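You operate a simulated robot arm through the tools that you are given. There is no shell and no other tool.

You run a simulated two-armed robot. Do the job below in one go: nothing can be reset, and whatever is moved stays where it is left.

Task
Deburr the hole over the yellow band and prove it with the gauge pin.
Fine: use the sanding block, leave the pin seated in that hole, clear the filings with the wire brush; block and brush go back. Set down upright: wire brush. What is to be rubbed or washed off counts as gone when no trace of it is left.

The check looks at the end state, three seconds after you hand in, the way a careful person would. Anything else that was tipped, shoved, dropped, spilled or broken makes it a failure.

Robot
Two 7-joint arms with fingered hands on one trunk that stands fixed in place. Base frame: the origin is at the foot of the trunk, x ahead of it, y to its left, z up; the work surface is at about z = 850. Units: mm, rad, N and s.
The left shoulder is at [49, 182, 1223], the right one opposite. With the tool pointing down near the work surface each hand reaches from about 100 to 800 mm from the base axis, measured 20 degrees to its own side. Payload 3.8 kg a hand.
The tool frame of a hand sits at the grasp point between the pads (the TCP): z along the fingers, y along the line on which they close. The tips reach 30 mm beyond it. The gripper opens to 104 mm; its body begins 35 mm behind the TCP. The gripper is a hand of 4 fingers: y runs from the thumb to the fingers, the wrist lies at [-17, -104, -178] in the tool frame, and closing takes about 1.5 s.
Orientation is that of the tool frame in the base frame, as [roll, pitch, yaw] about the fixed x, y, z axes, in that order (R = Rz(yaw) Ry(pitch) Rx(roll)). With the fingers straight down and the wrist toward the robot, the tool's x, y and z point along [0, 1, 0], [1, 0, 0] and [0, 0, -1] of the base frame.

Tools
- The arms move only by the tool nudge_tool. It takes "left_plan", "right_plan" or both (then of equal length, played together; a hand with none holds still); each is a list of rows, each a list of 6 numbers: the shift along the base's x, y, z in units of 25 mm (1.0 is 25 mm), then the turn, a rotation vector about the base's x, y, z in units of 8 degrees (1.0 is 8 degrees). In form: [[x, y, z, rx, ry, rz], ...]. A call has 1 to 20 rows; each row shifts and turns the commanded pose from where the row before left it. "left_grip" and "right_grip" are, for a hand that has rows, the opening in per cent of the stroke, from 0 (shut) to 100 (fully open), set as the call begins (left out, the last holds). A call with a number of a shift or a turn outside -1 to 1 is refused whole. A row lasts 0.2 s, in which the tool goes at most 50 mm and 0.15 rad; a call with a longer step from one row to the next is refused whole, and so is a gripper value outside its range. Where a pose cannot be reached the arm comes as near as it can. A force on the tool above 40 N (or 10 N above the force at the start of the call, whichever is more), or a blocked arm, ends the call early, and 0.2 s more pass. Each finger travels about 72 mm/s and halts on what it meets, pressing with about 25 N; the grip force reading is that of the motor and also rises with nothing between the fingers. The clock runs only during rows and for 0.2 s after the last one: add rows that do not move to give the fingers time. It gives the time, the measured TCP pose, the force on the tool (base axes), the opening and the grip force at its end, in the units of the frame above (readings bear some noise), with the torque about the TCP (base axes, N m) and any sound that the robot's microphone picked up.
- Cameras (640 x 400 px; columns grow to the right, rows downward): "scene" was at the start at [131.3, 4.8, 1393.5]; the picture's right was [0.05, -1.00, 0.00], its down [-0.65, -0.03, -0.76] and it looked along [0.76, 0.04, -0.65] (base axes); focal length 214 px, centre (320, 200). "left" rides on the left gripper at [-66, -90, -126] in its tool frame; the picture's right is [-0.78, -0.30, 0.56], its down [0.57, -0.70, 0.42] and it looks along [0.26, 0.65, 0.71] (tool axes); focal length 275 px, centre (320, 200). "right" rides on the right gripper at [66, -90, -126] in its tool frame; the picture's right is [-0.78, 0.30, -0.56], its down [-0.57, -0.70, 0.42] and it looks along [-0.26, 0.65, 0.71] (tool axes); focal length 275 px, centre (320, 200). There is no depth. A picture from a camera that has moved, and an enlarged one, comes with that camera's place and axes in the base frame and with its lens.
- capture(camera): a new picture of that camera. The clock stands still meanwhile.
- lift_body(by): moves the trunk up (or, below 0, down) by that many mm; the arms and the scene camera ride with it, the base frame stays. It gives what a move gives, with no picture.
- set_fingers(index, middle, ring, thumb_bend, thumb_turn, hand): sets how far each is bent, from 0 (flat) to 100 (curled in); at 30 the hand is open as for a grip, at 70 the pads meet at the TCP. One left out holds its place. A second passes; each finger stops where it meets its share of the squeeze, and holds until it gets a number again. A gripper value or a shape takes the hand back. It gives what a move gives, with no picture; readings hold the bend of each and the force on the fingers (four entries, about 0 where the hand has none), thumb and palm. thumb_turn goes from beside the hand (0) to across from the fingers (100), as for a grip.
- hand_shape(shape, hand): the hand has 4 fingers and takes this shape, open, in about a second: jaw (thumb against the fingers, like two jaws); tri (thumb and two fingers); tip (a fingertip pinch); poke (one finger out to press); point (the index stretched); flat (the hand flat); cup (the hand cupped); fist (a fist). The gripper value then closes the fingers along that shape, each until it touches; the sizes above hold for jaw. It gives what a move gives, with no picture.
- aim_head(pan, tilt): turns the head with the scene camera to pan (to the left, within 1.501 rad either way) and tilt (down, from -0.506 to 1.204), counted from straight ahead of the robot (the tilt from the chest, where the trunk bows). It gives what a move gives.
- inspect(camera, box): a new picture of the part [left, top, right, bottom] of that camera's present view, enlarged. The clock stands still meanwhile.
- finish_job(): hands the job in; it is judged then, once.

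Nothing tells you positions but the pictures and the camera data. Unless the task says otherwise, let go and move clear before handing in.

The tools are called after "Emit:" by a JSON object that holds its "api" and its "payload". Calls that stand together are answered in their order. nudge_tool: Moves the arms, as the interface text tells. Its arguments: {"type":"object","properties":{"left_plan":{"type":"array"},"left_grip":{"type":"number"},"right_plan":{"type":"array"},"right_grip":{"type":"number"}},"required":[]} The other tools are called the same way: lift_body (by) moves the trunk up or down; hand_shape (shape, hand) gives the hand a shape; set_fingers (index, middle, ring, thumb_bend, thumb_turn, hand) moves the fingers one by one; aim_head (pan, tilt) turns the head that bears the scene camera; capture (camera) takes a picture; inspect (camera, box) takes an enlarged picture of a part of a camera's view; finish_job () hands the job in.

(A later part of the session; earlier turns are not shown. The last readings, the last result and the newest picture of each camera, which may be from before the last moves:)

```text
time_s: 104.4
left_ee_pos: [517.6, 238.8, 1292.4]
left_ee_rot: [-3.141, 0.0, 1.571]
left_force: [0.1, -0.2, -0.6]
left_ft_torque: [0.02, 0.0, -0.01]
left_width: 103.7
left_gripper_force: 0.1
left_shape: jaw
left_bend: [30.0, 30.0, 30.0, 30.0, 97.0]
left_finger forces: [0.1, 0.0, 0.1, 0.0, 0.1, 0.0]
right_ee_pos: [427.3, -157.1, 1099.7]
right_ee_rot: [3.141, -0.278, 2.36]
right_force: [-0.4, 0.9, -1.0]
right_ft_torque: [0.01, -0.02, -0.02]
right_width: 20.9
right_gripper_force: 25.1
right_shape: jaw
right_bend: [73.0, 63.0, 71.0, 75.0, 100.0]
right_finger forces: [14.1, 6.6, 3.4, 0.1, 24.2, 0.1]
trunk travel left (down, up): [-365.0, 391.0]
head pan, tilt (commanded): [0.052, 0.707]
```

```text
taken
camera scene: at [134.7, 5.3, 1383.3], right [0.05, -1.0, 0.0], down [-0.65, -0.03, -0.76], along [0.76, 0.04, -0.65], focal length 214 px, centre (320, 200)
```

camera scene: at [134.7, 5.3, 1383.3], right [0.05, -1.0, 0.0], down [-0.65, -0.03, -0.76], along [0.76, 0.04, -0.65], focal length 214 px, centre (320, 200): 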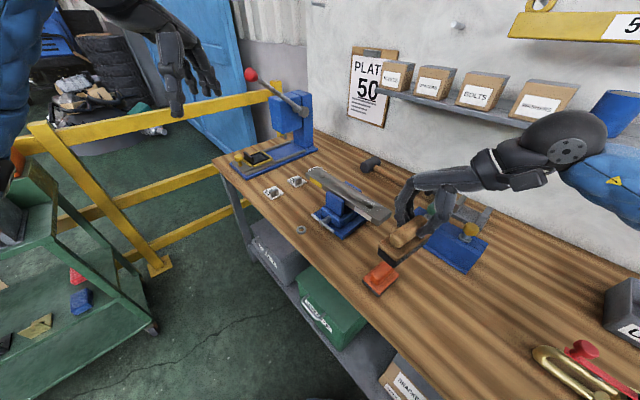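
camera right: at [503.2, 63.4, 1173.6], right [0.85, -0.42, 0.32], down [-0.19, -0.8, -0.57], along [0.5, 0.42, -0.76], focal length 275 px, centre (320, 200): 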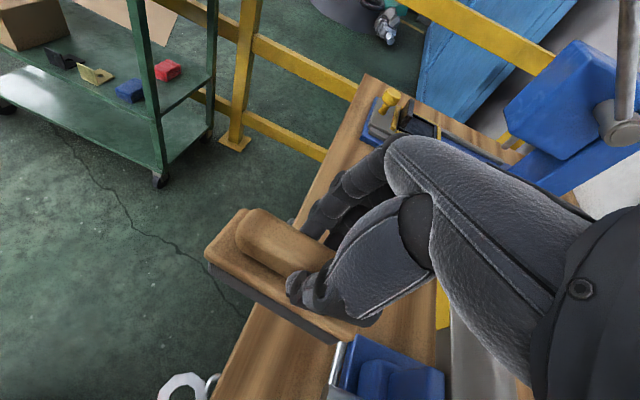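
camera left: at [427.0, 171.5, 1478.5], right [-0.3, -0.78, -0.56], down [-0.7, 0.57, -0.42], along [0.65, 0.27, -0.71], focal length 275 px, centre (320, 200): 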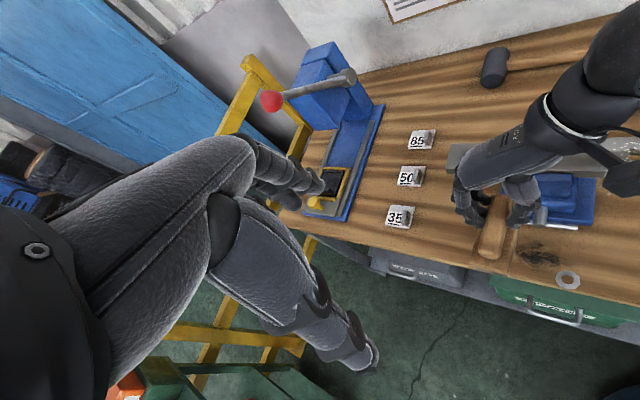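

Emit:
{"api": "nudge_tool", "payload": {"right_plan": [[-0.51, -0.78, 0, 0, 0, 0], [-0.51, -0.78, 0, 0, 0, 0], [-0.51, -0.78, 0, 0, 0, 0], [-0.51, -0.78, 0, 0, 0, 0], [0, 0, -0.7, 0, 0, 0], [0, 0, -0.9, 0, 0, 0], [0, 0, -0.9, 0, 0, 0], [0, 0, -0.9, 0, 0, 0], [0, 0, -0.9, 0, 0, 0], [0, 0, -0.9, 0, 0, 0], [0, 0, -0.6, 0, 0, 0], [0, 0, 0, 0, 0, 0], [0, 0, 0, 0, 0, 0]]}}

Emit:
{"api": "inspect", "payload": {"camera": "scene", "box": [370, 220, 490, 330]}}

Emit:
{"api": "capture", "payload": {"camera": "right"}}

```text
time_s: 107.2
left_ee_pos: [518.8, 237.1, 1293.1]
left_ee_rot: [3.141, -0.001, 1.573]
left_force: [0.2, -0.3, -0.4]
left_ft_torque: [0.01, 0.02, 0.03]
left_width: 103.6
left_gripper_force: 0.0
left_shape: jaw
left_bend: [30.0, 30.0, 30.0, 30.0, 97.0]
left_finger forces: [0.0, 0.1, 0.0, 0.1, 0.0, 0.1]
right_ee_pos: [371.4, -223.2, 959.6]
right_ee_rot: [-3.141, -0.276, 2.352]
right_force: [-0.8, 0.2, -1.1]
right_ft_torque: [0.03, -0.02, 0.0]
right_width: 21.2
right_gripper_force: 25.0
right_shape: jaw
right_bend: [73.0, 63.0, 71.0, 75.0, 100.0]
right_finger forces: [14.0, 6.4, 3.2, 0.0, 23.7, 0.1]
right hand out of reach, approached as far as the arm can: row 9, 10
trunk travel left (down, up): [-365.0, 391.0]
head pan, tilt (commanded): [0.052, 0.707]
```

```text
3.64 times, centred on (430, 275) of scene
camera zoom: at [134.4, 4.8, 1383.4], right [0.05, -1.0, 0.0], down [-0.65, -0.03, -0.76], along [0.76, 0.04, -0.65], focal length 780 px, centre (-80, -73)
```

zoom: 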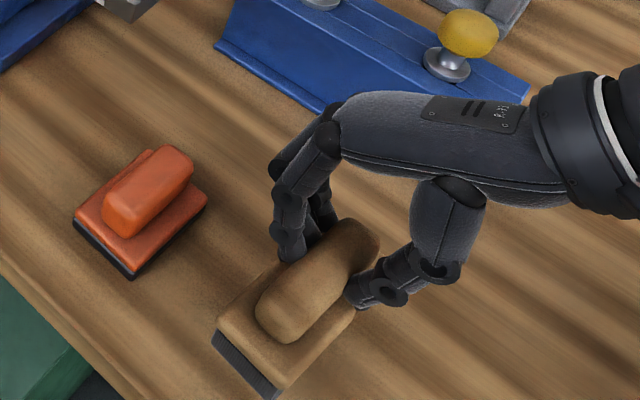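

```text
taken
camera right: at [285.8, -266.9, 1096.7], right [0.84, -0.43, 0.32], down [-0.19, -0.8, -0.57], along [0.5, 0.42, -0.76], focal length 275 px, centre (320, 200)
```

right: 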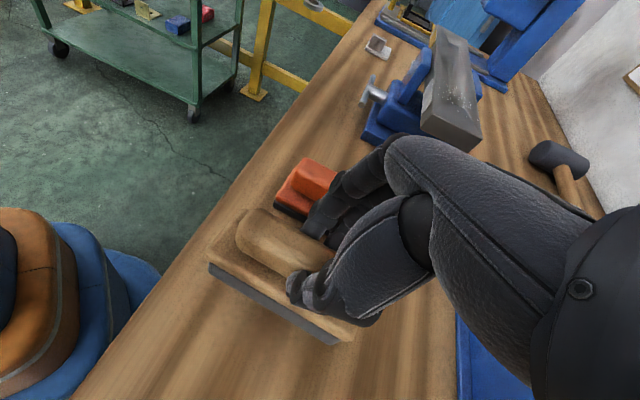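

Emit:
{"api": "nudge_tool", "payload": {"right_plan": [[0.1, -0.24, 0, 0, 0, 0], [0.1, -0.24, 0, 0, 0, 0], [0, 0, -0.4, 0, 0, 0], [0, 0, 0, 0, 0, 0]]}}

```text
time_s: 108.2
left_ee_pos: [516.6, 237.0, 1292.9]
left_ee_rot: [-3.142, 0.001, 1.569]
left_force: [0.0, -0.9, 0.0]
left_ft_torque: [0.01, 0.01, -0.01]
left_width: 103.8
left_gripper_force: 0.0
left_shape: jaw
left_bend: [30.0, 30.0, 30.0, 30.0, 97.0]
left_finger forces: [0.1, 0.0, 0.0, 0.0, 0.0, 0.0]
right_ee_pos: [372.6, -224.1, 947.9]
right_ee_rot: [3.14, -0.277, 2.356]
right_force: [0.8, 0.6, -1.0]
right_ft_torque: [0.02, 0.0, -0.02]
right_width: 21.4
right_gripper_force: 24.7
right_shape: jaw
right_bend: [73.0, 63.0, 71.0, 75.0, 100.0]
right_finger forces: [13.9, 6.4, 3.2, 0.1, 23.4, 0.0]
right hand out of reach, approached as far as the arm can: row 1, 2
trunk travel left (down, up): [-365.0, 391.0]
head pan, tilt (commanded): [0.052, 0.707]
```

The arm is near its inner limit here. Raising the trunk will give the elbow more room, so I'll lift and come down again.

Emit:
{"api": "lift_body", "payload": {"by": 120}}

Emit:
{"api": "nudge_tool", "payload": {"right_plan": [[0.08, -0.22, 0, 0, 0, 0], [0.08, -0.22, 0, 0, 0, 0], [0, 0, -0.6, 0, 0, 0], [0, 0, -0.9, 0, 0, 0], [0, 0, -0.9, 0, 0, 0], [0, 0, -0.9, 0, 0, 0], [0, 0, -0.7, 0, 0, 0], [0, 0, 0, 0, 0, 0]]}}

```text
time_s: 109.7
left_ee_pos: [518.0, 237.2, 1411.6]
left_ee_rot: [-3.14, 0.0, 1.57]
left_force: [0.0, 0.7, 0.3]
left_ft_torque: [0.01, 0.02, -0.01]
left_width: 103.8
left_gripper_force: 0.0
left_shape: jaw
left_bend: [30.0, 30.0, 30.0, 30.0, 97.0]
left_finger forces: [0.0, 0.0, 0.0, 0.0, 0.0, 0.0]
right_ee_pos: [367.4, -223.0, 1081.2]
right_ee_rot: [3.117, -0.251, 2.357]
right_force: [0.4, 0.5, -1.3]
right_ft_torque: [-0.01, -0.02, 0.01]
right_width: 21.1
right_gripper_force: 24.9
right_shape: jaw
right_bend: [73.0, 63.0, 71.0, 75.0, 100.0]
right_finger forces: [13.9, 6.4, 3.2, 0.0, 23.6, 0.0]
trunk travel left (down, up): [-485.0, 271.0]
head pan, tilt (commanded): [0.052, 0.707]
```

```text
time_s: 111.5
left_ee_pos: [516.8, 237.6, 1412.9]
left_ee_rot: [3.141, 0.0, 1.572]
left_force: [0.2, -0.7, 0.1]
left_ft_torque: [0.01, 0.0, -0.01]
left_width: 103.5
left_gripper_force: 0.1
left_shape: jaw
left_bend: [30.0, 30.0, 30.0, 30.0, 97.0]
left_finger forces: [0.1, 0.0, 0.0, 0.0, 0.2, 0.0]
right_ee_pos: [366.9, -222.7, 979.8]
right_ee_rot: [3.118, -0.251, 2.357]
right_force: [0.5, 0.5, -1.4]
right_ft_torque: [0.0, 0.0, 0.01]
right_width: 21.1
right_gripper_force: 24.8
right_shape: jaw
right_bend: [73.0, 63.0, 71.0, 75.0, 100.0]
right_finger forces: [13.8, 6.2, 3.2, 0.0, 23.3, 0.0]
right hand out of reach, approached as far as the arm can: row 1, 2
trunk travel left (down, up): [-485.0, 271.0]
head pan, tilt (commanded): [0.052, 0.707]
```

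Emit:
{"api": "nudge_tool", "payload": {"right_plan": [[0.19, -0.25, 0, 0, 0, 0], [0.19, -0.25, 0, 0, 0, 0], [0, 0, -0.4, 0, 0, 0], [0, 0, 0, 0, 0, 0]]}}

Emit:
{"api": "capture", "payload": {"camera": "scene"}}

```text
time_s: 112.5
left_ee_pos: [517.8, 238.7, 1412.0]
left_ee_rot: [-3.14, 0.0, 1.571]
left_force: [-0.4, 0.8, -1.1]
left_ft_torque: [0.02, 0.01, 0.03]
left_width: 103.7
left_gripper_force: 0.1
left_shape: jaw
left_bend: [30.0, 30.0, 30.0, 30.0, 97.0]
left_finger forces: [0.0, 0.0, 0.0, 0.0, 0.0, 0.0]
right_ee_pos: [374.1, -228.2, 969.2]
right_ee_rot: [3.117, -0.25, 2.36]
right_force: [0.8, 0.0, -1.3]
right_ft_torque: [-0.02, -0.01, 0.0]
right_width: 20.9
right_gripper_force: 25.5
right_shape: jaw
right_bend: [73.0, 63.0, 71.0, 75.0, 100.0]
right_finger forces: [13.9, 6.4, 3.1, 0.0, 23.3, 0.0]
right hand out of reach, approached as far as the arm can: row 1, 2
trunk travel left (down, up): [-485.0, 271.0]
head pan, tilt (commanded): [0.052, 0.707]
```

```text
taken
camera scene: at [107.8, 5.2, 1504.2], right [0.05, -1.0, 0.0], down [-0.65, -0.03, -0.76], along [0.76, 0.04, -0.65], focal length 214 px, centre (320, 200)
```

scene: 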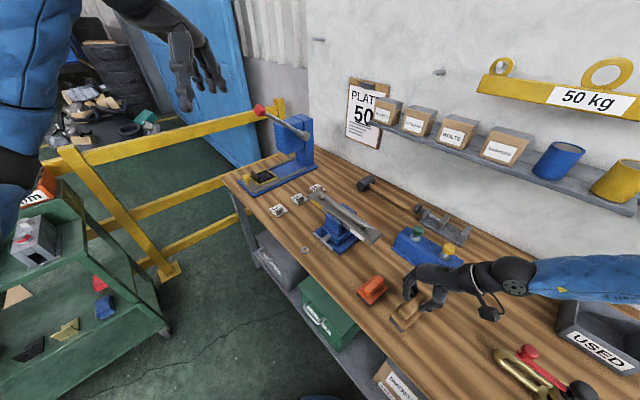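

Emit:
{"api": "nudge_tool", "payload": {"right_plan": [[0, 0, -0.5, 0, 0, 0], [0, 0, -0.4, 0, 0, 0], [0, 0, 0, 0.018, 0.254, 0.047], [0.05, -0.12, 0, 0, 0, 0], [0.05, -0.12, 0, 0, 0, 0], [0, 0, 0, 0, 0, 0]]}}

```text
time_s: 113.9
left_ee_pos: [517.9, 237.2, 1412.3]
left_ee_rot: [-3.141, 0.002, 1.57]
left_force: [0.4, 0.3, -0.3]
left_ft_torque: [-0.01, 0.01, -0.04]
left_width: 103.7
left_gripper_force: 0.0
left_shape: jaw
left_bend: [30.0, 30.0, 30.0, 30.0, 97.0]
left_finger forces: [0.0, 0.0, 0.0, 0.1, 0.0, 0.0]
right_ee_pos: [370.4, -226.2, 946.3]
right_ee_rot: [-3.139, -0.271, 2.354]
right_force: [-0.4, 0.1, -0.8]
right_ft_torque: [-0.01, 0.0, -0.03]
right_width: 20.9
right_gripper_force: 25.7
right_shape: jaw
right_bend: [73.0, 63.0, 71.0, 75.0, 100.0]
right_finger forces: [13.9, 6.3, 3.2, 0.0, 23.1, 0.1]
right hand out of reach, approached as far as the arm can: row 4, 5
trunk travel left (down, up): [-485.0, 271.0]
head pan, tilt (commanded): [0.052, 0.707]
```

Emit:
{"api": "nudge_tool", "payload": {"right_plan": [[0, 0, 0, 0, 0, -0.5], [0.12, -0.15, 0, 0, 0, 0], [0.12, -0.15, 0, 0, 0, 0], [0, 0, 0, 0, 0, 0]]}}

```text
time_s: 114.9
left_ee_pos: [517.0, 236.7, 1413.1]
left_ee_rot: [-3.141, 0.0, 1.571]
left_force: [-0.7, 0.1, -0.3]
left_ft_torque: [-0.01, 0.01, 0.0]
left_width: 103.9
left_gripper_force: 0.0
left_shape: jaw
left_bend: [30.0, 30.0, 30.0, 30.0, 97.0]
left_finger forces: [0.1, 0.0, 0.0, 0.1, 0.1, 0.0]
right_ee_pos: [376.2, -234.6, 947.5]
right_ee_rot: [-3.14, -0.278, 2.288]
right_force: [-1.1, -0.3, -1.4]
right_ft_torque: [-0.02, -0.02, -0.02]
right_width: 21.0
right_gripper_force: 24.4
right_shape: jaw
right_bend: [73.0, 63.0, 71.0, 75.0, 100.0]
right_finger forces: [13.9, 6.3, 3.2, 0.0, 23.3, 0.0]
trunk travel left (down, up): [-485.0, 271.0]
head pan, tilt (commanded): [0.052, 0.707]
```

Turning 4° freed the arm, and the brush is now exactly over its home spot. I'll lower it gently to contact.

Emit:
{"api": "nudge_tool", "payload": {"right_plan": [[0, 0, -0.3, 0, 0, 0], [0, 0, -0.25, 0, 0, 0], [0, 0, 0, 0, 0, 0]]}}

Emit:
{"api": "nudge_tool", "payload": {"right_plan": [[0, 0, -0.06, 0, 0, 0], [0, 0, -0.06, 0, 0, 0], [0, 0, 0, 0, 0, 0]]}}

Emit:
{"api": "nudge_tool", "payload": {"right_plan": [[0, 0, -0.05, 0, 0, 0], [0, 0, 0, 0, 0, 0]]}}

```text
time_s: 115.7
left_ee_pos: [517.2, 238.1, 1412.3]
left_ee_rot: [3.142, 0.0, 1.57]
left_force: [0.9, 0.1, -0.2]
left_ft_torque: [0.0, 0.01, -0.02]
left_width: 103.6
left_gripper_force: 0.0
left_shape: jaw
left_bend: [30.0, 30.0, 30.0, 30.0, 97.0]
left_finger forces: [0.0, 0.1, 0.1, 0.1, 0.0, 0.0]
right_ee_pos: [376.2, -234.7, 932.1]
right_ee_rot: [-3.139, -0.278, 2.289]
right_force: [-0.1, 0.6, -0.3]
right_ft_torque: [-0.03, -0.01, -0.01]
right_width: 21.0
right_gripper_force: 24.7
right_shape: jaw
right_bend: [73.0, 63.0, 71.0, 75.0, 100.0]
right_finger forces: [13.9, 6.4, 3.1, 0.1, 23.1, 0.0]
trunk travel left (down, up): [-485.0, 271.0]
head pan, tilt (commanded): [0.052, 0.707]
```

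```text
time_s: 116.5
left_ee_pos: [516.5, 238.9, 1412.9]
left_ee_rot: [3.141, -0.001, 1.57]
left_force: [0.2, 0.0, -0.3]
left_ft_torque: [0.02, 0.03, -0.02]
left_width: 103.8
left_gripper_force: 0.0
left_shape: jaw
left_bend: [30.0, 30.0, 30.0, 30.0, 97.0]
left_finger forces: [0.0, 0.0, 0.0, 0.0, 0.0, 0.0]
right_ee_pos: [375.6, -235.0, 929.5]
right_ee_rot: [-3.141, -0.277, 2.287]
right_force: [-0.5, 0.4, -1.0]
right_ft_torque: [-0.03, -0.01, 0.01]
right_width: 21.2
right_gripper_force: 25.1
right_shape: jaw
right_bend: [73.0, 63.0, 71.0, 75.0, 100.0]
right_finger forces: [13.9, 6.2, 3.1, 0.1, 23.2, 0.0]
trunk travel left (down, up): [-485.0, 271.0]
head pan, tilt (commanded): [0.052, 0.707]
```

```text
time_s: 117.1
left_ee_pos: [516.9, 237.8, 1412.8]
left_ee_rot: [3.141, -0.001, 1.571]
left_force: [-0.3, 0.2, 1.4]
left_ft_torque: [-0.01, 0.04, 0.0]
left_width: 103.6
left_gripper_force: 0.1
left_shape: jaw
left_bend: [30.0, 30.0, 30.0, 30.0, 97.0]
left_finger forces: [0.1, 0.0, 0.0, 0.1, 0.1, 0.0]
right_ee_pos: [376.2, -234.2, 928.0]
right_ee_rot: [3.142, -0.278, 2.288]
right_force: [0.6, -0.6, 1.6]
right_ft_torque: [0.03, 0.0, -0.02]
right_width: 20.7
right_gripper_force: 25.0
right_shape: jaw
right_bend: [73.0, 63.0, 71.0, 75.0, 100.0]
right_finger forces: [13.8, 6.3, 3.1, 0.0, 23.7, 0.1]
trunk travel left (down, up): [-485.0, 271.0]
head pan, tilt (commanded): [0.052, 0.707]
```

Contact has started, so I'll press a touch more to seat it flat, then release and rise along the fingers' axis.

Emit:
{"api": "nudge_tool", "payload": {"right_plan": [[0, 0, -0.04, 0, 0, 0], [0, 0, 0, 0, 0, 0]]}}

Emit:
{"api": "nudge_tool", "payload": {"right_plan": [[0, 0, 0.02, 0, 0, 0], [0, 0, 0, 0, 0, 0], [0, 0, 0, 0, 0, 0], [0, 0, 0, 0, 0, 0], [0, 0, 0, 0, 0, 0]], "right_grip": 60}}

Emit:
{"api": "inspect", "payload": {"camera": "scene", "box": [370, 260, 460, 340]}}

Emit:
{"api": "inspect", "payload": {"camera": "right", "box": [140, 150, 400, 380]}}

```text
time_s: 117.7
left_ee_pos: [517.5, 238.0, 1413.2]
left_ee_rot: [-3.141, 0.0, 1.572]
left_force: [-0.4, -0.5, 0.3]
left_ft_torque: [-0.04, -0.05, 0.01]
left_width: 103.9
left_gripper_force: 0.1
left_shape: jaw
left_bend: [30.0, 30.0, 30.0, 30.0, 97.0]
left_finger forces: [0.0, 0.1, 0.1, 0.0, 0.0, 0.0]
right_ee_pos: [375.9, -234.5, 927.9]
right_ee_rot: [-3.14, -0.279, 2.288]
right_force: [-0.2, -1.6, 6.2]
right_ft_torque: [0.06, -0.05, 0.04]
right_width: 21.0
right_gripper_force: 25.1
right_shape: jaw
right_bend: [73.0, 63.0, 71.0, 75.0, 100.0]
right_finger forces: [13.7, 6.7, 3.1, 0.0, 24.4, 0.0]
trunk travel left (down, up): [-485.0, 271.0]
head pan, tilt (commanded): [0.052, 0.707]
```

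```text
time_s: 118.9
left_ee_pos: [517.2, 237.5, 1413.0]
left_ee_rot: [3.141, -0.001, 1.569]
left_force: [0.4, -0.3, 0.6]
left_ft_torque: [-0.01, 0.03, 0.0]
left_width: 103.5
left_gripper_force: 0.0
left_shape: jaw
left_bend: [30.0, 30.0, 30.0, 30.0, 97.0]
left_finger forces: [0.0, 0.1, 0.0, 0.0, 0.1, 0.0]
right_ee_pos: [377.1, -234.9, 928.9]
right_ee_rot: [-3.137, -0.277, 2.286]
right_force: [-0.2, -0.5, 0.7]
right_ft_torque: [-0.01, -0.01, 0.0]
right_width: 62.2
right_gripper_force: 0.0
right_shape: jaw
right_bend: [73.0, 41.0, 37.0, 64.0, 99.0]
right_finger forces: [0.1, 0.1, 0.0, 0.0, 0.0, 0.0]
trunk travel left (down, up): [-485.0, 271.0]
head pan, tilt (commanded): [0.052, 0.707]
```

```text
5.00 times, centred on (415, 300) of scene
camera zoom: at [107.6, 4.8, 1504.3], right [0.05, -1.0, 0.0], down [-0.65, -0.03, -0.76], along [0.76, 0.04, -0.65], focal length 1072 px, centre (-155, -300)
```

zoom: 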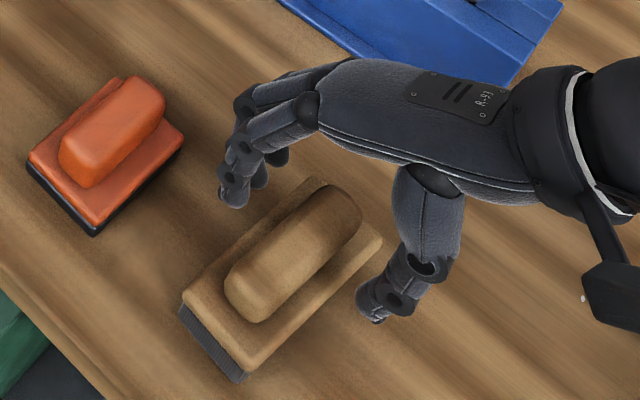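

```text
1.74 times, centred on (270, 265) of right
camera zoom: at [288.3, -271.9, 1066.7], right [0.81, -0.48, 0.32], down [-0.24, -0.79, -0.56], along [0.53, 0.38, -0.76], focal length 479 px, centre (407, 87)
```

zoom: 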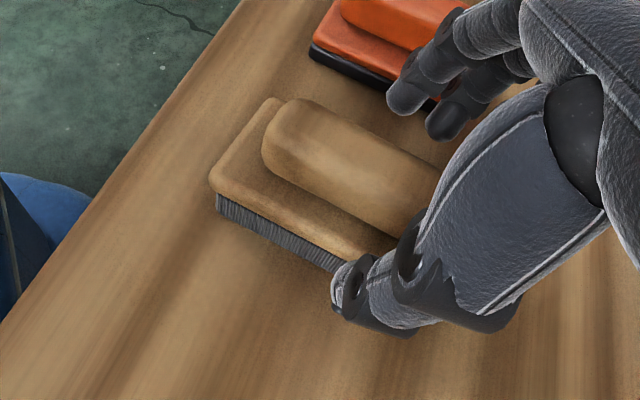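

The brush stands upright at its home spot. I'll rise and level the hand, then look closely at the pins.

Emit:
{"api": "nudge_tool", "payload": {"right_plan": [[0, 0, 0.3, 0, 0, 0], [0, 0, 0.8, 0, 0, 0], [0, 0, 0.9, 0, 0, 0], [0, 0, 0.9, 0, 0, 0], [0, 0, 0.9, 0, 0, 0], [0, 0, 0.9, -0.75, -0.65, 0], [0.3, 0, 0.6, -0.75, -0.65, 0], [0.5, 0, 0, 0, 0, -0.6], [0.5, 0, 0, 0, 0, -0.6], [0, 0, 0, 0, 0, -0.6], [0, 0, 0, 0, 0, 0]]}}

Emit:
{"api": "inspect", "payload": {"camera": "scene", "box": [380, 200, 480, 280]}}

Emit:
{"api": "capture", "payload": {"camera": "right"}}

Emit:
{"api": "capture", "payload": {"camera": "scene"}}

```text
time_s: 121.3
left_ee_pos: [517.9, 237.5, 1413.0]
left_ee_rot: [3.141, -0.001, 1.572]
left_force: [0.4, -0.3, 1.2]
left_ft_torque: [0.02, 0.01, -0.04]
left_width: 103.9
left_gripper_force: 0.0
left_shape: jaw
left_bend: [30.0, 30.0, 30.0, 30.0, 97.0]
left_finger forces: [0.1, 0.0, 0.0, 0.0, 0.1, 0.0]
right_ee_pos: [409.9, -234.0, 1061.0]
right_ee_rot: [-3.136, -0.001, 2.035]
right_force: [-0.1, 0.7, 0.7]
right_ft_torque: [0.0, 0.03, 0.01]
right_width: 62.1
right_gripper_force: 0.1
right_shape: jaw
right_bend: [73.0, 41.0, 37.0, 63.0, 99.0]
right_finger forces: [0.1, 0.0, 0.1, 0.1, 0.0, 0.1]
trunk travel left (down, up): [-485.0, 271.0]
head pan, tilt (commanded): [0.052, 0.707]
```

```text
5.00 times, centred on (430, 240) of scene
camera zoom: at [107.8, 4.9, 1504.3], right [0.05, -1.0, 0.0], down [-0.65, -0.03, -0.76], along [0.76, 0.04, -0.65], focal length 1072 px, centre (-230, 0)
```

zoom: 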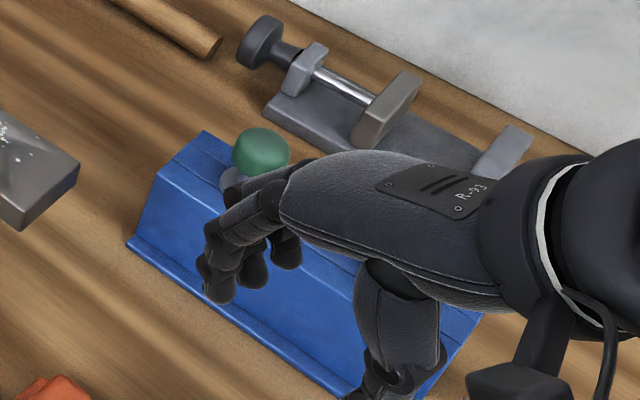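

```text
taken
camera right: at [298.9, -215.2, 1186.1], right [0.61, -0.56, 0.56], down [-0.37, -0.83, -0.42], along [0.7, 0.05, -0.72], focal length 275 px, centre (320, 200)
```

right: 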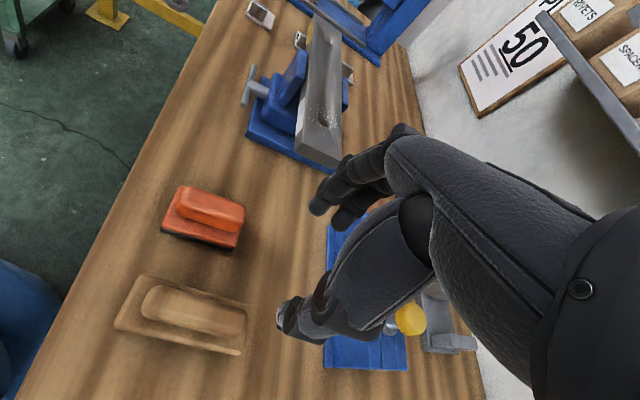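

```text
taken
camera scene: at [107.8, 4.9, 1504.3], right [0.05, -1.0, 0.0], down [-0.65, -0.03, -0.76], along [0.76, 0.04, -0.65], focal length 214 px, centre (320, 200)
```

scene: 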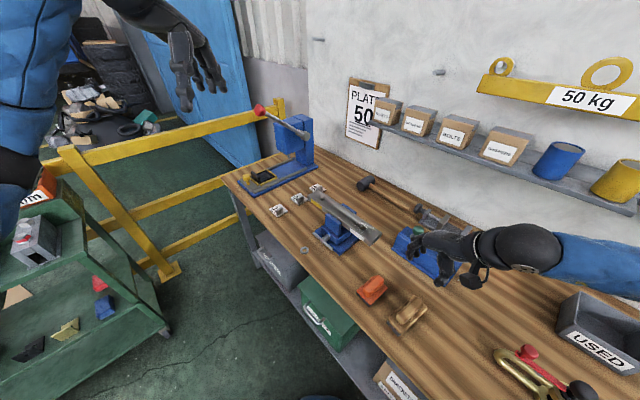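

Brush and block are both home. Before choosing a pin I want accurate views of both, so I'll move the right hand to a lookout pose above the stand.

Emit:
{"api": "nudge_tool", "payload": {"right_plan": [[0.3, 0, 0.7, 0, 0, -0.66], [0.6, 0, 0.7, 0, 0, -0.66], [0.6, 0, 0.7, 0, 0, -0.66], [0.6, 0, 0.7, 0, 0, -0.66], [0.6, 0, 0.7, 0, 0, -0.66], [0, 0, 0, 0, 0, 0]]}}

Emit:
{"api": "capture", "payload": {"camera": "right"}}

Emit:
{"api": "capture", "payload": {"camera": "scene"}}

```text
time_s: 122.7
left_ee_pos: [516.9, 237.2, 1412.6]
left_ee_rot: [-3.141, -0.002, 1.571]
left_force: [-0.2, -0.1, -0.5]
left_ft_torque: [-0.03, -0.02, 0.01]
left_width: 103.7
left_gripper_force: 0.1
left_shape: jaw
left_bend: [30.0, 30.0, 30.0, 30.0, 97.0]
left_finger forces: [0.0, 0.0, 0.0, 0.1, 0.0, 0.1]
right_ee_pos: [476.2, -233.1, 1149.3]
right_ee_rot: [-3.141, -0.001, 1.575]
right_force: [0.4, 0.6, 0.4]
right_ft_torque: [0.01, 0.0, 0.0]
right_width: 62.1
right_gripper_force: 0.0
right_shape: jaw
right_bend: [73.0, 41.0, 37.0, 63.0, 99.0]
right_finger forces: [0.0, 0.0, 0.0, 0.1, 0.0, 0.0]
trunk travel left (down, up): [-485.0, 271.0]
head pan, tilt (commanded): [0.052, 0.707]
```

```text
taken
camera right: at [384.9, -168.1, 1274.2], right [0.3, -0.78, 0.56], down [-0.7, -0.57, -0.42], along [0.65, -0.26, -0.72], focal length 275 px, centre (320, 200)
```

right: 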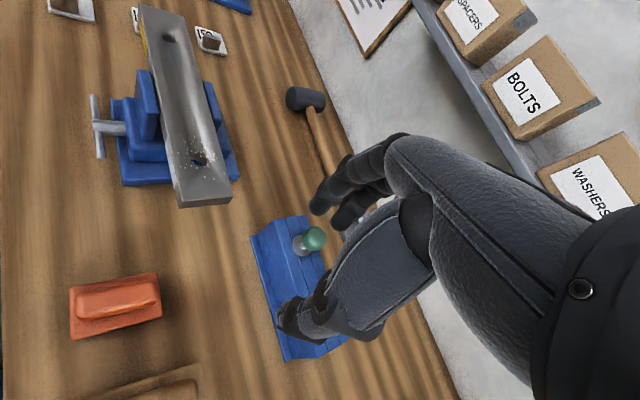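

```text
taken
camera scene: at [107.3, 4.5, 1504.3], right [0.05, -1.0, 0.0], down [-0.65, -0.03, -0.76], along [0.76, 0.04, -0.65], focal length 214 px, centre (320, 200)
```

scene: 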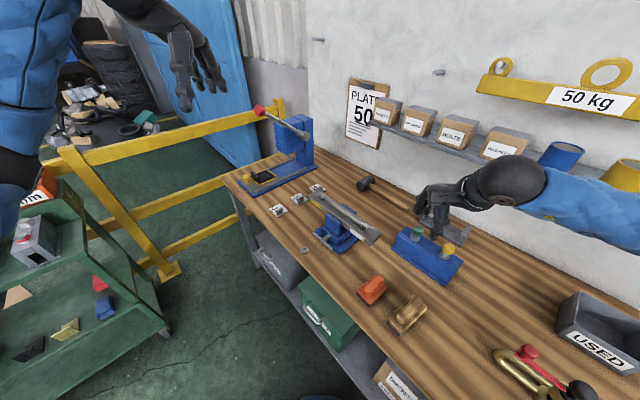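

Emit:
{"api": "inspect", "payload": {"camera": "scene", "box": [390, 220, 470, 290]}}

Emit:
{"api": "inspect", "payload": {"camera": "right", "box": [240, 200, 360, 370]}}

Emit:
{"api": "inspect", "payload": {"camera": "right", "box": [130, 0, 250, 210]}}

```text
5.71 times, centred on (430, 255) of scene
camera zoom: at [107.3, 4.5, 1504.3], right [0.05, -1.0, 0.0], down [-0.65, -0.03, -0.76], along [0.76, 0.04, -0.65], focal length 1226 px, centre (-309, -114)
```

zoom: 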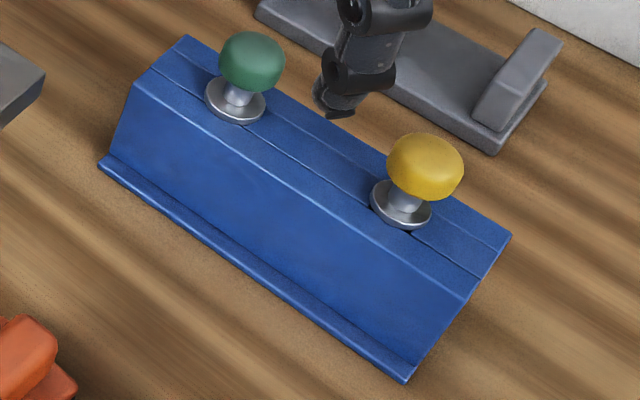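

```text
2.35 times, centred on (300, 285) of right
camera zoom: at [384.9, -168.1, 1274.2], right [0.3, -0.78, 0.56], down [-0.7, -0.57, -0.42], along [0.65, -0.26, -0.72], focal length 648 px, centre (367, 0)
```

zoom: 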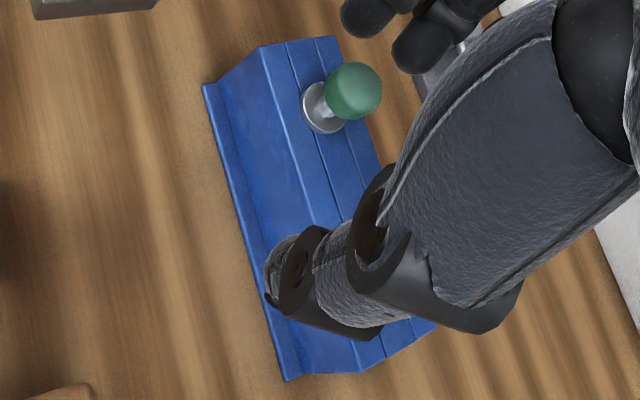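

```text
1.90 times, centred on (190, 105) of right
camera zoom: at [384.9, -168.1, 1274.2], right [0.3, -0.78, 0.56], down [-0.7, -0.57, -0.42], along [0.65, -0.26, -0.72], focal length 524 px, centre (568, 381)
```

zoom: 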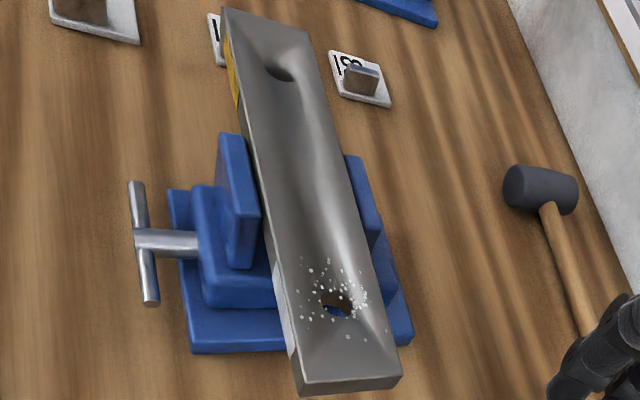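

The pins are about 37 mm across at the knob and collar, so which shank fits isn't visible yet. I'll measure both hole diameters carefully from this camera to compare with the shanks later.

Emit:
{"api": "inspect", "payload": {"camera": "right", "box": [145, 15, 205, 55]}}

Emit:
{"api": "inspect", "payload": {"camera": "right", "box": [170, 135, 230, 175]}}

```text
10.00 times, centred on (175, 35) of right
camera zoom: at [384.9, -168.1, 1274.2], right [0.3, -0.78, 0.56], down [-0.7, -0.57, -0.42], along [0.65, -0.26, -0.72], focal length 2753 px, centre (1770, 1850)
```

zoom: 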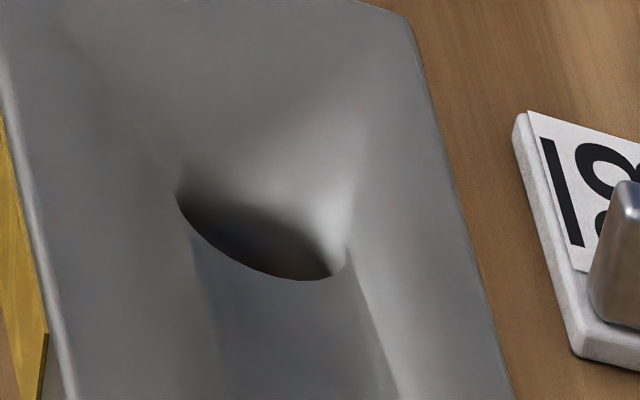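

```text
10.00 times, centred on (200, 155) of right
camera zoom: at [384.9, -168.1, 1274.2], right [0.3, -0.78, 0.56], down [-0.7, -0.57, -0.42], along [0.65, -0.26, -0.72], focal length 2753 px, centre (1520, 650)
```

zoom: 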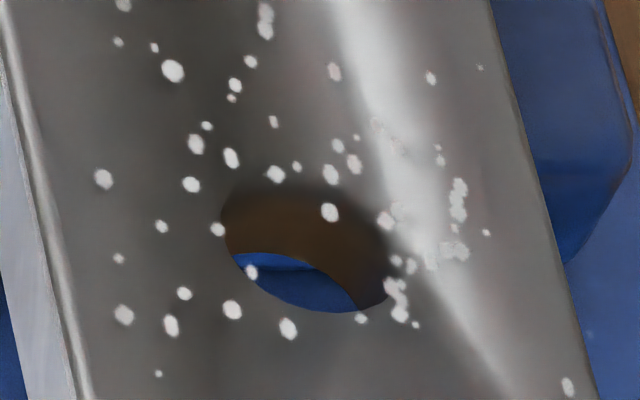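

The yellow-band hole measures about 21 mm. I'll bring the hand above the yellow-knobbed pin at about (534, -370, 958), so I can lift it slightly and see its shank.

Emit:
{"api": "nudge_tool", "payload": {"right_plan": [[0.385, -0.913, -0.4, 0, 0, 0], [0.385, -0.913, -0.6, 0, 0, 0], [0.385, -0.913, -0.6, 0, 0, 0], [0.385, -0.913, -0.6, 0, 0, 0], [0.385, -0.913, -0.6, 0, 0, 0], [0.385, -0.913, -0.6, 0, 0, 0], [0, 0, 0, 0, 0, 0]], "right_grip": 80}}

Emit:
{"api": "capture", "payload": {"camera": "right"}}

Emit:
{"api": "inspect", "payload": {"camera": "scene", "box": [390, 200, 490, 290]}}

```text
time_s: 124.3
left_ee_pos: [517.4, 237.9, 1412.5]
left_ee_rot: [-3.142, -0.001, 1.571]
left_force: [-0.8, 0.4, -0.4]
left_ft_torque: [-0.01, -0.02, 0.03]
left_width: 103.8
left_gripper_force: 0.2
left_shape: jaw
left_bend: [30.0, 30.0, 30.0, 30.0, 97.0]
left_finger forces: [0.0, 0.1, 0.0, 0.0, 0.0, 0.1]
right_ee_pos: [534.8, -372.0, 1064.5]
right_ee_rot: [-3.141, -0.001, 1.575]
right_force: [0.2, 1.0, 0.0]
right_ft_torque: [-0.02, -0.03, -0.01]
right_width: 82.9
right_gripper_force: 0.0
right_shape: jaw
right_bend: [27.0, 34.0, 31.0, 47.0, 98.0]
right_finger forces: [0.1, 0.0, 0.1, 0.0, 0.0, 0.0]
trunk travel left (down, up): [-485.0, 271.0]
head pan, tilt (commanded): [0.052, 0.707]
```

```text
taken
camera right: at [443.5, -307.3, 1189.6], right [0.3, -0.77, 0.56], down [-0.7, -0.58, -0.42], along [0.65, -0.26, -0.72], focal length 275 px, centre (320, 200)
```

right: 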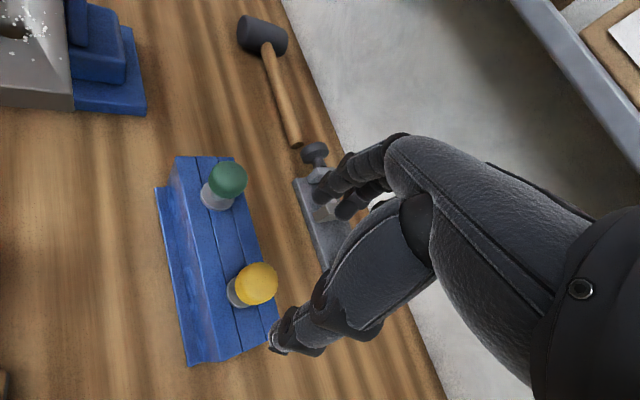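

```text
4.44 times, centred on (440, 245) of scene
camera zoom: at [107.5, 5.3, 1504.3], right [0.05, -1.0, 0.0], down [-0.65, -0.03, -0.76], along [0.76, 0.04, -0.65], focal length 953 px, centre (-213, 0)
```

zoom: 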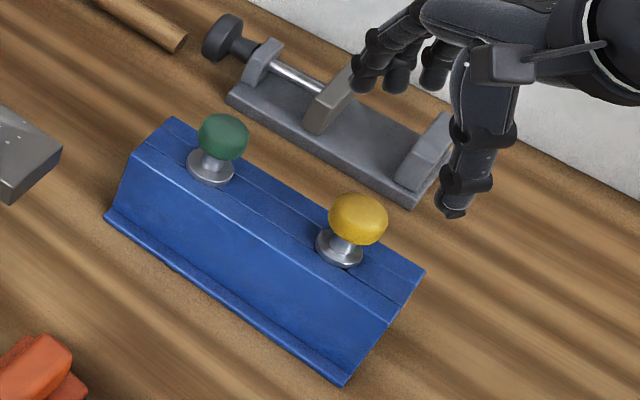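

The yellow knob is at (532, -369, 958) and the green at (604, -297, 958). I'll descend around the yellow knob.

Emit:
{"api": "nudge_tool", "payload": {"right_plan": [[-0.11, 0.11, -0.5, 0, 0, 0], [0, 0, -0.7, 0, 0, 0], [0, 0, -0.8, 0, 0, 0], [0, 0, -0.8, 0, 0, 0], [0, 0, -0.5, 0, 0, 0], [0, 0, 0, 0, 0, 0]]}}

Emit:
{"api": "inspect", "payload": {"camera": "scene", "box": [400, 210, 480, 280]}}

Emit:
{"api": "inspect", "payload": {"camera": "right", "box": [180, 150, 400, 350]}}

```text
time_s: 125.7
left_ee_pos: [516.1, 237.2, 1413.1]
left_ee_rot: [-3.14, 0.0, 1.57]
left_force: [0.2, 1.2, 1.3]
left_ft_torque: [0.0, 0.04, 0.02]
left_width: 103.5
left_gripper_force: 0.1
left_shape: jaw
left_bend: [30.0, 30.0, 30.0, 30.0, 97.0]
left_finger forces: [0.0, 0.0, 0.0, 0.0, 0.0, 0.0]
right_ee_pos: [530.3, -367.9, 979.7]
right_ee_rot: [-3.139, 0.0, 1.576]
right_force: [-0.1, -1.1, -0.5]
right_ft_torque: [-0.03, 0.02, 0.03]
right_width: 83.3
right_gripper_force: 0.1
right_shape: jaw
right_bend: [27.0, 34.0, 31.0, 47.0, 98.0]
right_finger forces: [0.0, 0.1, 0.0, 0.0, 0.0, 0.0]
trunk travel left (down, up): [-485.0, 271.0]
head pan, tilt (commanded): [0.052, 0.707]
```

```text
5.71 times, centred on (440, 245) of scene
camera zoom: at [107.6, 4.9, 1504.3], right [0.05, -1.0, 0.0], down [-0.65, -0.03, -0.76], along [0.76, 0.04, -0.65], focal length 1226 px, centre (-366, -57)
```

zoom: 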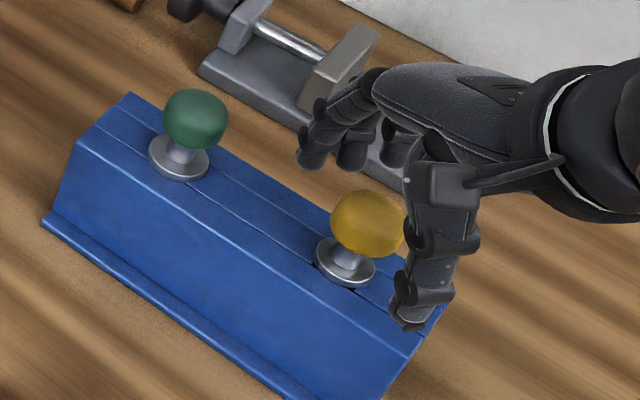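

```text
2.00 times, centred on (290, 250) of right
camera zoom: at [439.6, -303.3, 1105.4], right [0.3, -0.77, 0.56], down [-0.7, -0.58, -0.42], along [0.65, -0.26, -0.72], focal length 551 px, centre (380, 100)
```

zoom: 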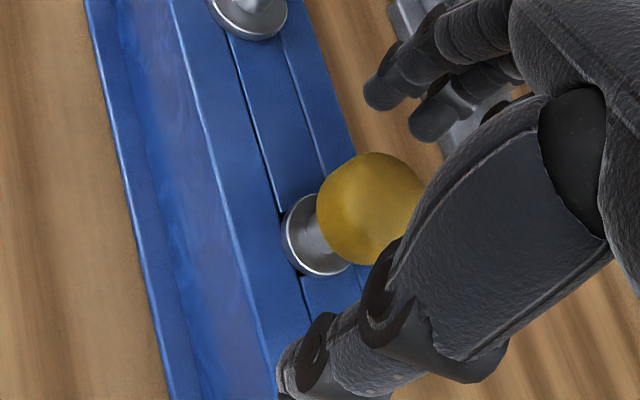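

The knob sits centred between thumb and fingers, so I'll close gently.

Emit:
{"api": "nudge_tool", "payload": {"right_plan": [[0, 0, 0, 0, 0, 0], [0, 0, 0, 0, 0, 0], [0, 0, 0, 0, 0, 0], [0, 0, 0, 0, 0, 0], [0, 0, 0, 0, 0, 0], [0, 0, 0, 0, 0, 0], [0, 0, 0, 0, 0, 0]], "right_grip": 0}}

Emit:
{"api": "inspect", "payload": {"camera": "scene", "box": [400, 210, 480, 280]}}

Emit:
{"api": "inspect", "payload": {"camera": "right", "box": [180, 150, 400, 350]}}

```text
time_s: 127.3
left_ee_pos: [518.3, 238.9, 1412.2]
left_ee_rot: [3.141, -0.001, 1.571]
left_force: [-0.2, -0.2, 0.5]
left_ft_torque: [0.0, 0.0, -0.04]
left_width: 103.6
left_gripper_force: 0.1
left_shape: jaw
left_bend: [30.0, 30.0, 30.0, 30.0, 97.0]
left_finger forces: [0.0, 0.1, 0.1, 0.0, 0.1, 0.1]
right_ee_pos: [532.1, -367.4, 980.0]
right_ee_rot: [-3.138, 0.0, 1.574]
right_force: [-0.1, -0.2, -0.5]
right_ft_torque: [0.02, 0.03, 0.01]
right_width: 26.3
right_gripper_force: 24.8
right_shape: jaw
right_bend: [73.0, 57.0, 62.0, 75.0, 100.0]
right_finger forces: [13.0, 8.1, 0.0, 0.1, 21.1, 0.1]
trunk travel left (down, up): [-485.0, 271.0]
head pan, tilt (commanded): [0.052, 0.707]
```

```text
5.71 times, centred on (440, 245) of scene
camera zoom: at [107.7, 4.8, 1504.3], right [0.05, -1.0, 0.0], down [-0.65, -0.03, -0.76], along [0.76, 0.04, -0.65], focal length 1226 px, centre (-366, -57)
```

zoom: 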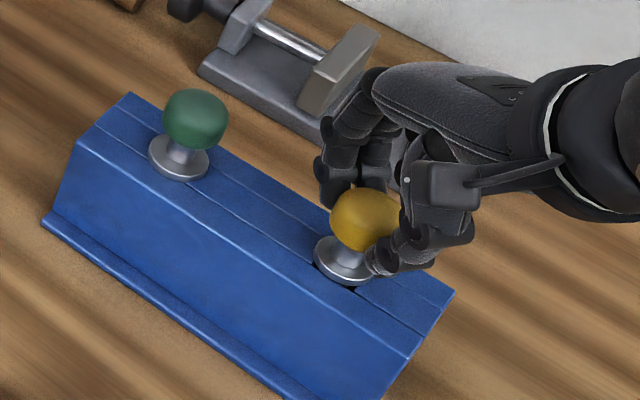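

```text
2.00 times, centred on (290, 250) of right
camera zoom: at [439.7, -303.3, 1105.6], right [0.3, -0.77, 0.56], down [-0.7, -0.58, -0.42], along [0.65, -0.26, -0.72], focal length 551 px, centre (380, 100)
```

zoom: 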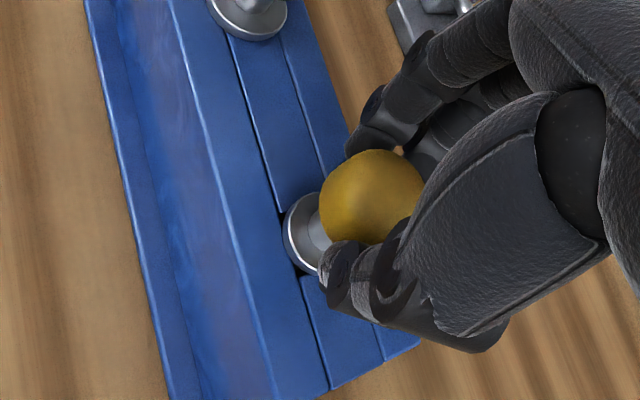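

It's gripped just under the knob. I'll lift slowly and look at the shank.

Emit:
{"api": "nudge_tool", "payload": {"right_plan": [[0, 0, 0.1, 0, 0, 0], [0, 0, 0.2, 0, 0, 0], [0, 0, 0.3, 0, 0, 0], [0, 0, 0.3, 0, 0, 0], [0, 0, 0.3, 0, 0, 0], [0, 0, 0.3, 0, 0, 0], [0, 0, 0, 0, 0, 0]]}}

Emit:
{"api": "inspect", "payload": {"camera": "scene", "box": [400, 210, 480, 280]}}

Emit:
{"api": "inspect", "payload": {"camera": "right", "box": [180, 150, 400, 350]}}

```text
time_s: 128.9
left_ee_pos: [517.8, 238.3, 1413.0]
left_ee_rot: [-3.141, 0.0, 1.572]
left_force: [-0.6, 0.5, 0.4]
left_ft_torque: [-0.01, 0.01, 0.02]
left_width: 103.7
left_gripper_force: 0.1
left_shape: jaw
left_bend: [30.0, 30.0, 30.0, 30.0, 97.0]
left_finger forces: [0.1, 0.0, 0.0, 0.0, 0.0, 0.1]
right_ee_pos: [530.7, -368.6, 1018.4]
right_ee_rot: [-3.138, 0.0, 1.577]
right_force: [0.2, 0.3, -0.4]
right_ft_torque: [0.03, 0.0, -0.02]
right_width: 26.0
right_gripper_force: 25.0
right_shape: jaw
right_bend: [73.0, 57.0, 62.0, 75.0, 100.0]
right_finger forces: [13.2, 8.2, 0.0, 0.0, 21.1, 0.0]
trunk travel left (down, up): [-485.0, 271.0]
head pan, tilt (commanded): [0.052, 0.707]
```

```text
5.71 times, centred on (440, 245) of scene
camera zoom: at [107.8, 4.8, 1504.2], right [0.05, -1.0, 0.0], down [-0.65, -0.03, -0.76], along [0.76, 0.04, -0.65], focal length 1226 px, centre (-366, -57)
```

zoom: 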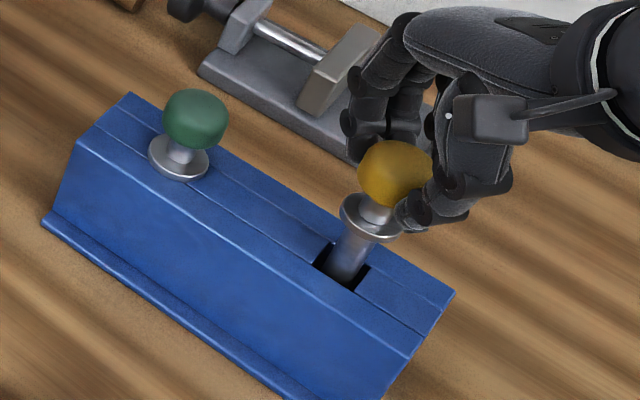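

```text
2.00 times, centred on (290, 250) of right
camera zoom: at [440.0, -303.6, 1144.2], right [0.3, -0.77, 0.56], down [-0.7, -0.58, -0.42], along [0.65, -0.26, -0.72], focal length 551 px, centre (380, 100)
```

zoom: 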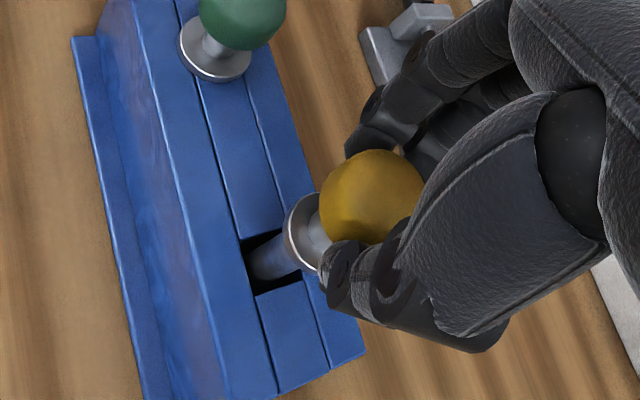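

Emit:
{"api": "inspect", "payload": {"camera": "scene", "box": [430, 235, 460, 260]}}

Emit:
{"api": "inspect", "payload": {"camera": "right", "box": [230, 230, 300, 275]}}

```text
16.00 times, centred on (445, 248) of scene
camera zoom: at [107.8, 4.8, 1504.2], right [0.05, -1.0, 0.0], down [-0.65, -0.03, -0.76], along [0.76, 0.04, -0.65], focal length 3432 px, centre (-1680, -560)
```

zoom: 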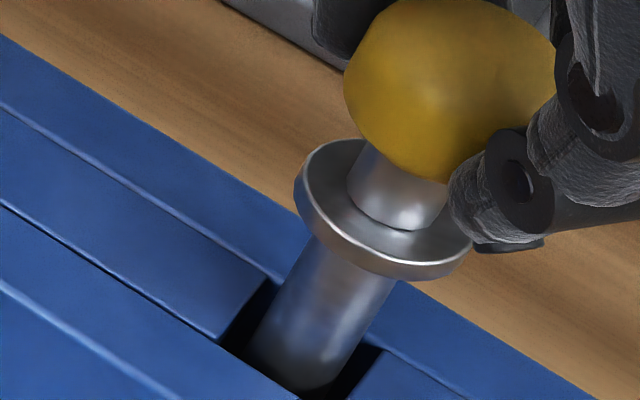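

```text
8.89 times, centred on (265, 252) of right
camera zoom: at [440.0, -303.6, 1144.2], right [0.3, -0.77, 0.56], down [-0.7, -0.58, -0.42], along [0.65, -0.26, -0.72], focal length 2447 px, centre (809, -267)
```

zoom: 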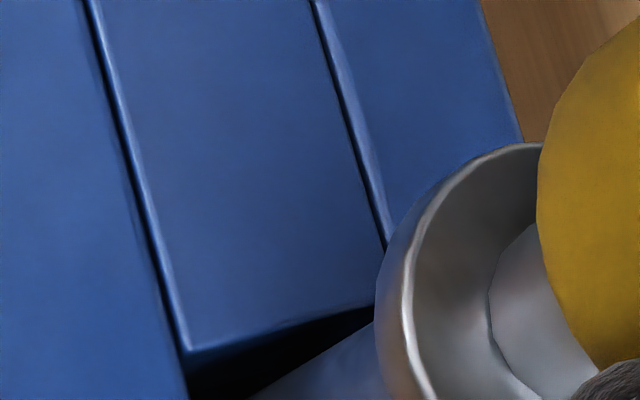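

The yellow-knob pin's shank is only about 15 mm, too slim to gauge a hole of about 21 mm. I'll put it back exactly as it was and check the green one.

Emit:
{"api": "nudge_tool", "payload": {"right_plan": [[0, 0, -0.3, 0, 0, 0], [0, 0, -0.3, 0, 0, 0], [0, 0, -0.3, 0, 0, 0], [0, 0, -0.3, 0, 0, 0], [0, 0, -0.2, 0, 0, 0], [0, 0, -0.08, 0, 0, 0], [0, 0, 0, 0, 0, 0]]}}

Emit:
{"api": "inspect", "payload": {"camera": "scene", "box": [400, 210, 480, 280]}}

```text
time_s: 130.5
left_ee_pos: [518.3, 237.8, 1413.4]
left_ee_rot: [-3.141, 0.0, 1.57]
left_force: [0.0, 0.2, 0.0]
left_ft_torque: [0.01, 0.01, -0.04]
left_width: 103.6
left_gripper_force: 0.1
left_shape: jaw
left_bend: [30.0, 30.0, 30.0, 30.0, 97.0]
left_finger forces: [0.0, 0.0, 0.1, 0.0, 0.1, 0.1]
right_ee_pos: [531.6, -369.4, 981.9]
right_ee_rot: [-3.137, 0.0, 1.577]
right_force: [0.7, 0.0, -0.8]
right_ft_torque: [-0.02, 0.0, 0.01]
right_width: 26.0
right_gripper_force: 25.1
right_shape: jaw
right_bend: [73.0, 57.0, 62.0, 75.0, 100.0]
right_finger forces: [13.1, 8.2, 0.0, 0.1, 21.1, 0.1]
trunk travel left (down, up): [-485.0, 271.0]
head pan, tilt (commanded): [0.052, 0.707]
```

```text
5.71 times, centred on (440, 245) of scene
camera zoom: at [107.7, 4.8, 1504.3], right [0.05, -1.0, 0.0], down [-0.65, -0.03, -0.76], along [0.76, 0.04, -0.65], focal length 1226 px, centre (-366, -57)
```

zoom: 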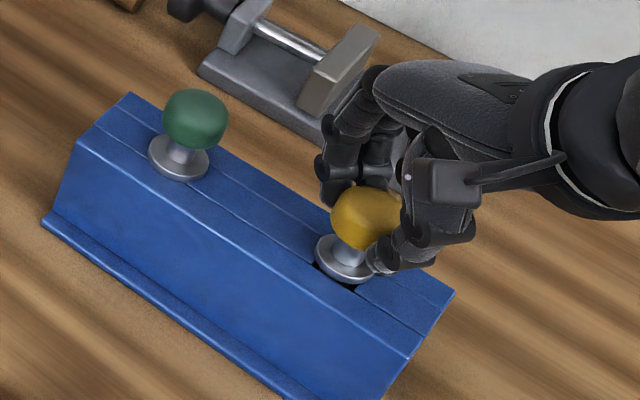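

Emit:
{"api": "nudge_tool", "payload": {"right_plan": [[0, 0, -0.06, 0, 0, 0], [0, 0, 0, 0, 0, 0]]}}

Emit:
{"api": "nudge_tool", "payload": {"right_plan": [[0, 0, -0.04, 0, 0, 0], [0, 0, 0, 0, 0, 0]]}}

Emit:
{"api": "inspect", "payload": {"camera": "scene", "box": [420, 230, 460, 265]}}

```text
time_s: 131.1
left_ee_pos: [517.4, 237.1, 1411.5]
left_ee_rot: [3.14, 0.0, 1.571]
left_force: [0.3, -0.5, 0.0]
left_ft_torque: [-0.02, -0.01, -0.01]
left_width: 103.8
left_gripper_force: 0.0
left_shape: jaw
left_bend: [30.0, 30.0, 30.0, 30.0, 97.0]
left_finger forces: [0.0, 0.0, 0.0, 0.0, 0.0, 0.0]
right_ee_pos: [530.8, -368.5, 980.2]
right_ee_rot: [-3.141, -0.001, 1.576]
right_force: [-1.4, -0.9, 1.1]
right_ft_torque: [-0.02, -0.01, 0.0]
right_width: 25.9
right_gripper_force: 25.0
right_shape: jaw
right_bend: [73.0, 57.0, 62.0, 75.0, 100.0]
right_finger forces: [12.9, 8.3, 0.1, 0.1, 21.4, 0.0]
trunk travel left (down, up): [-485.0, 271.0]
head pan, tilt (commanded): [0.052, 0.707]
```

```text
time_s: 131.7
left_ee_pos: [516.7, 237.7, 1413.0]
left_ee_rot: [-3.141, 0.001, 1.572]
left_force: [0.1, -0.1, -0.2]
left_ft_torque: [-0.01, -0.02, 0.01]
left_width: 103.6
left_gripper_force: 0.1
left_shape: jaw
left_bend: [30.0, 30.0, 30.0, 30.0, 97.0]
left_finger forces: [0.0, 0.0, 0.0, 0.0, 0.1, 0.0]
right_ee_pos: [530.4, -368.3, 978.9]
right_ee_rot: [-3.141, 0.001, 1.577]
right_force: [-1.3, -1.0, 5.2]
right_ft_torque: [0.0, -0.04, -0.02]
right_width: 26.0
right_gripper_force: 25.0
right_shape: jaw
right_bend: [73.0, 57.0, 62.0, 75.0, 100.0]
right_finger forces: [13.1, 8.4, 0.0, 0.0, 22.4, 0.0]
trunk travel left (down, up): [-485.0, 271.0]
head pan, tilt (commanded): [0.052, 0.707]
```

```text
11.43 times, centred on (440, 248) of scene
camera zoom: at [106.9, 5.2, 1504.4], right [0.05, -1.0, 0.0], down [-0.65, -0.03, -0.76], along [0.76, 0.04, -0.65], focal length 2451 px, centre (-1051, -343)
```

zoom: 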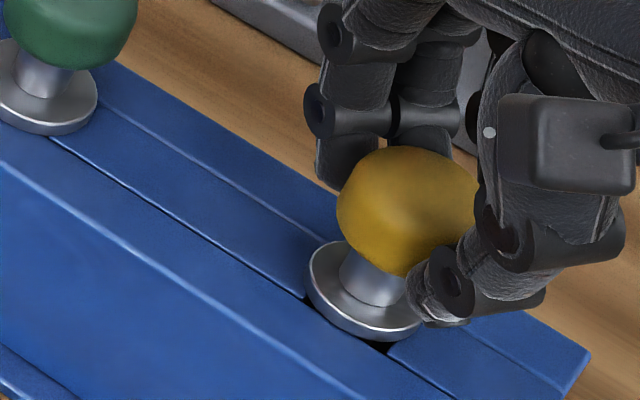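

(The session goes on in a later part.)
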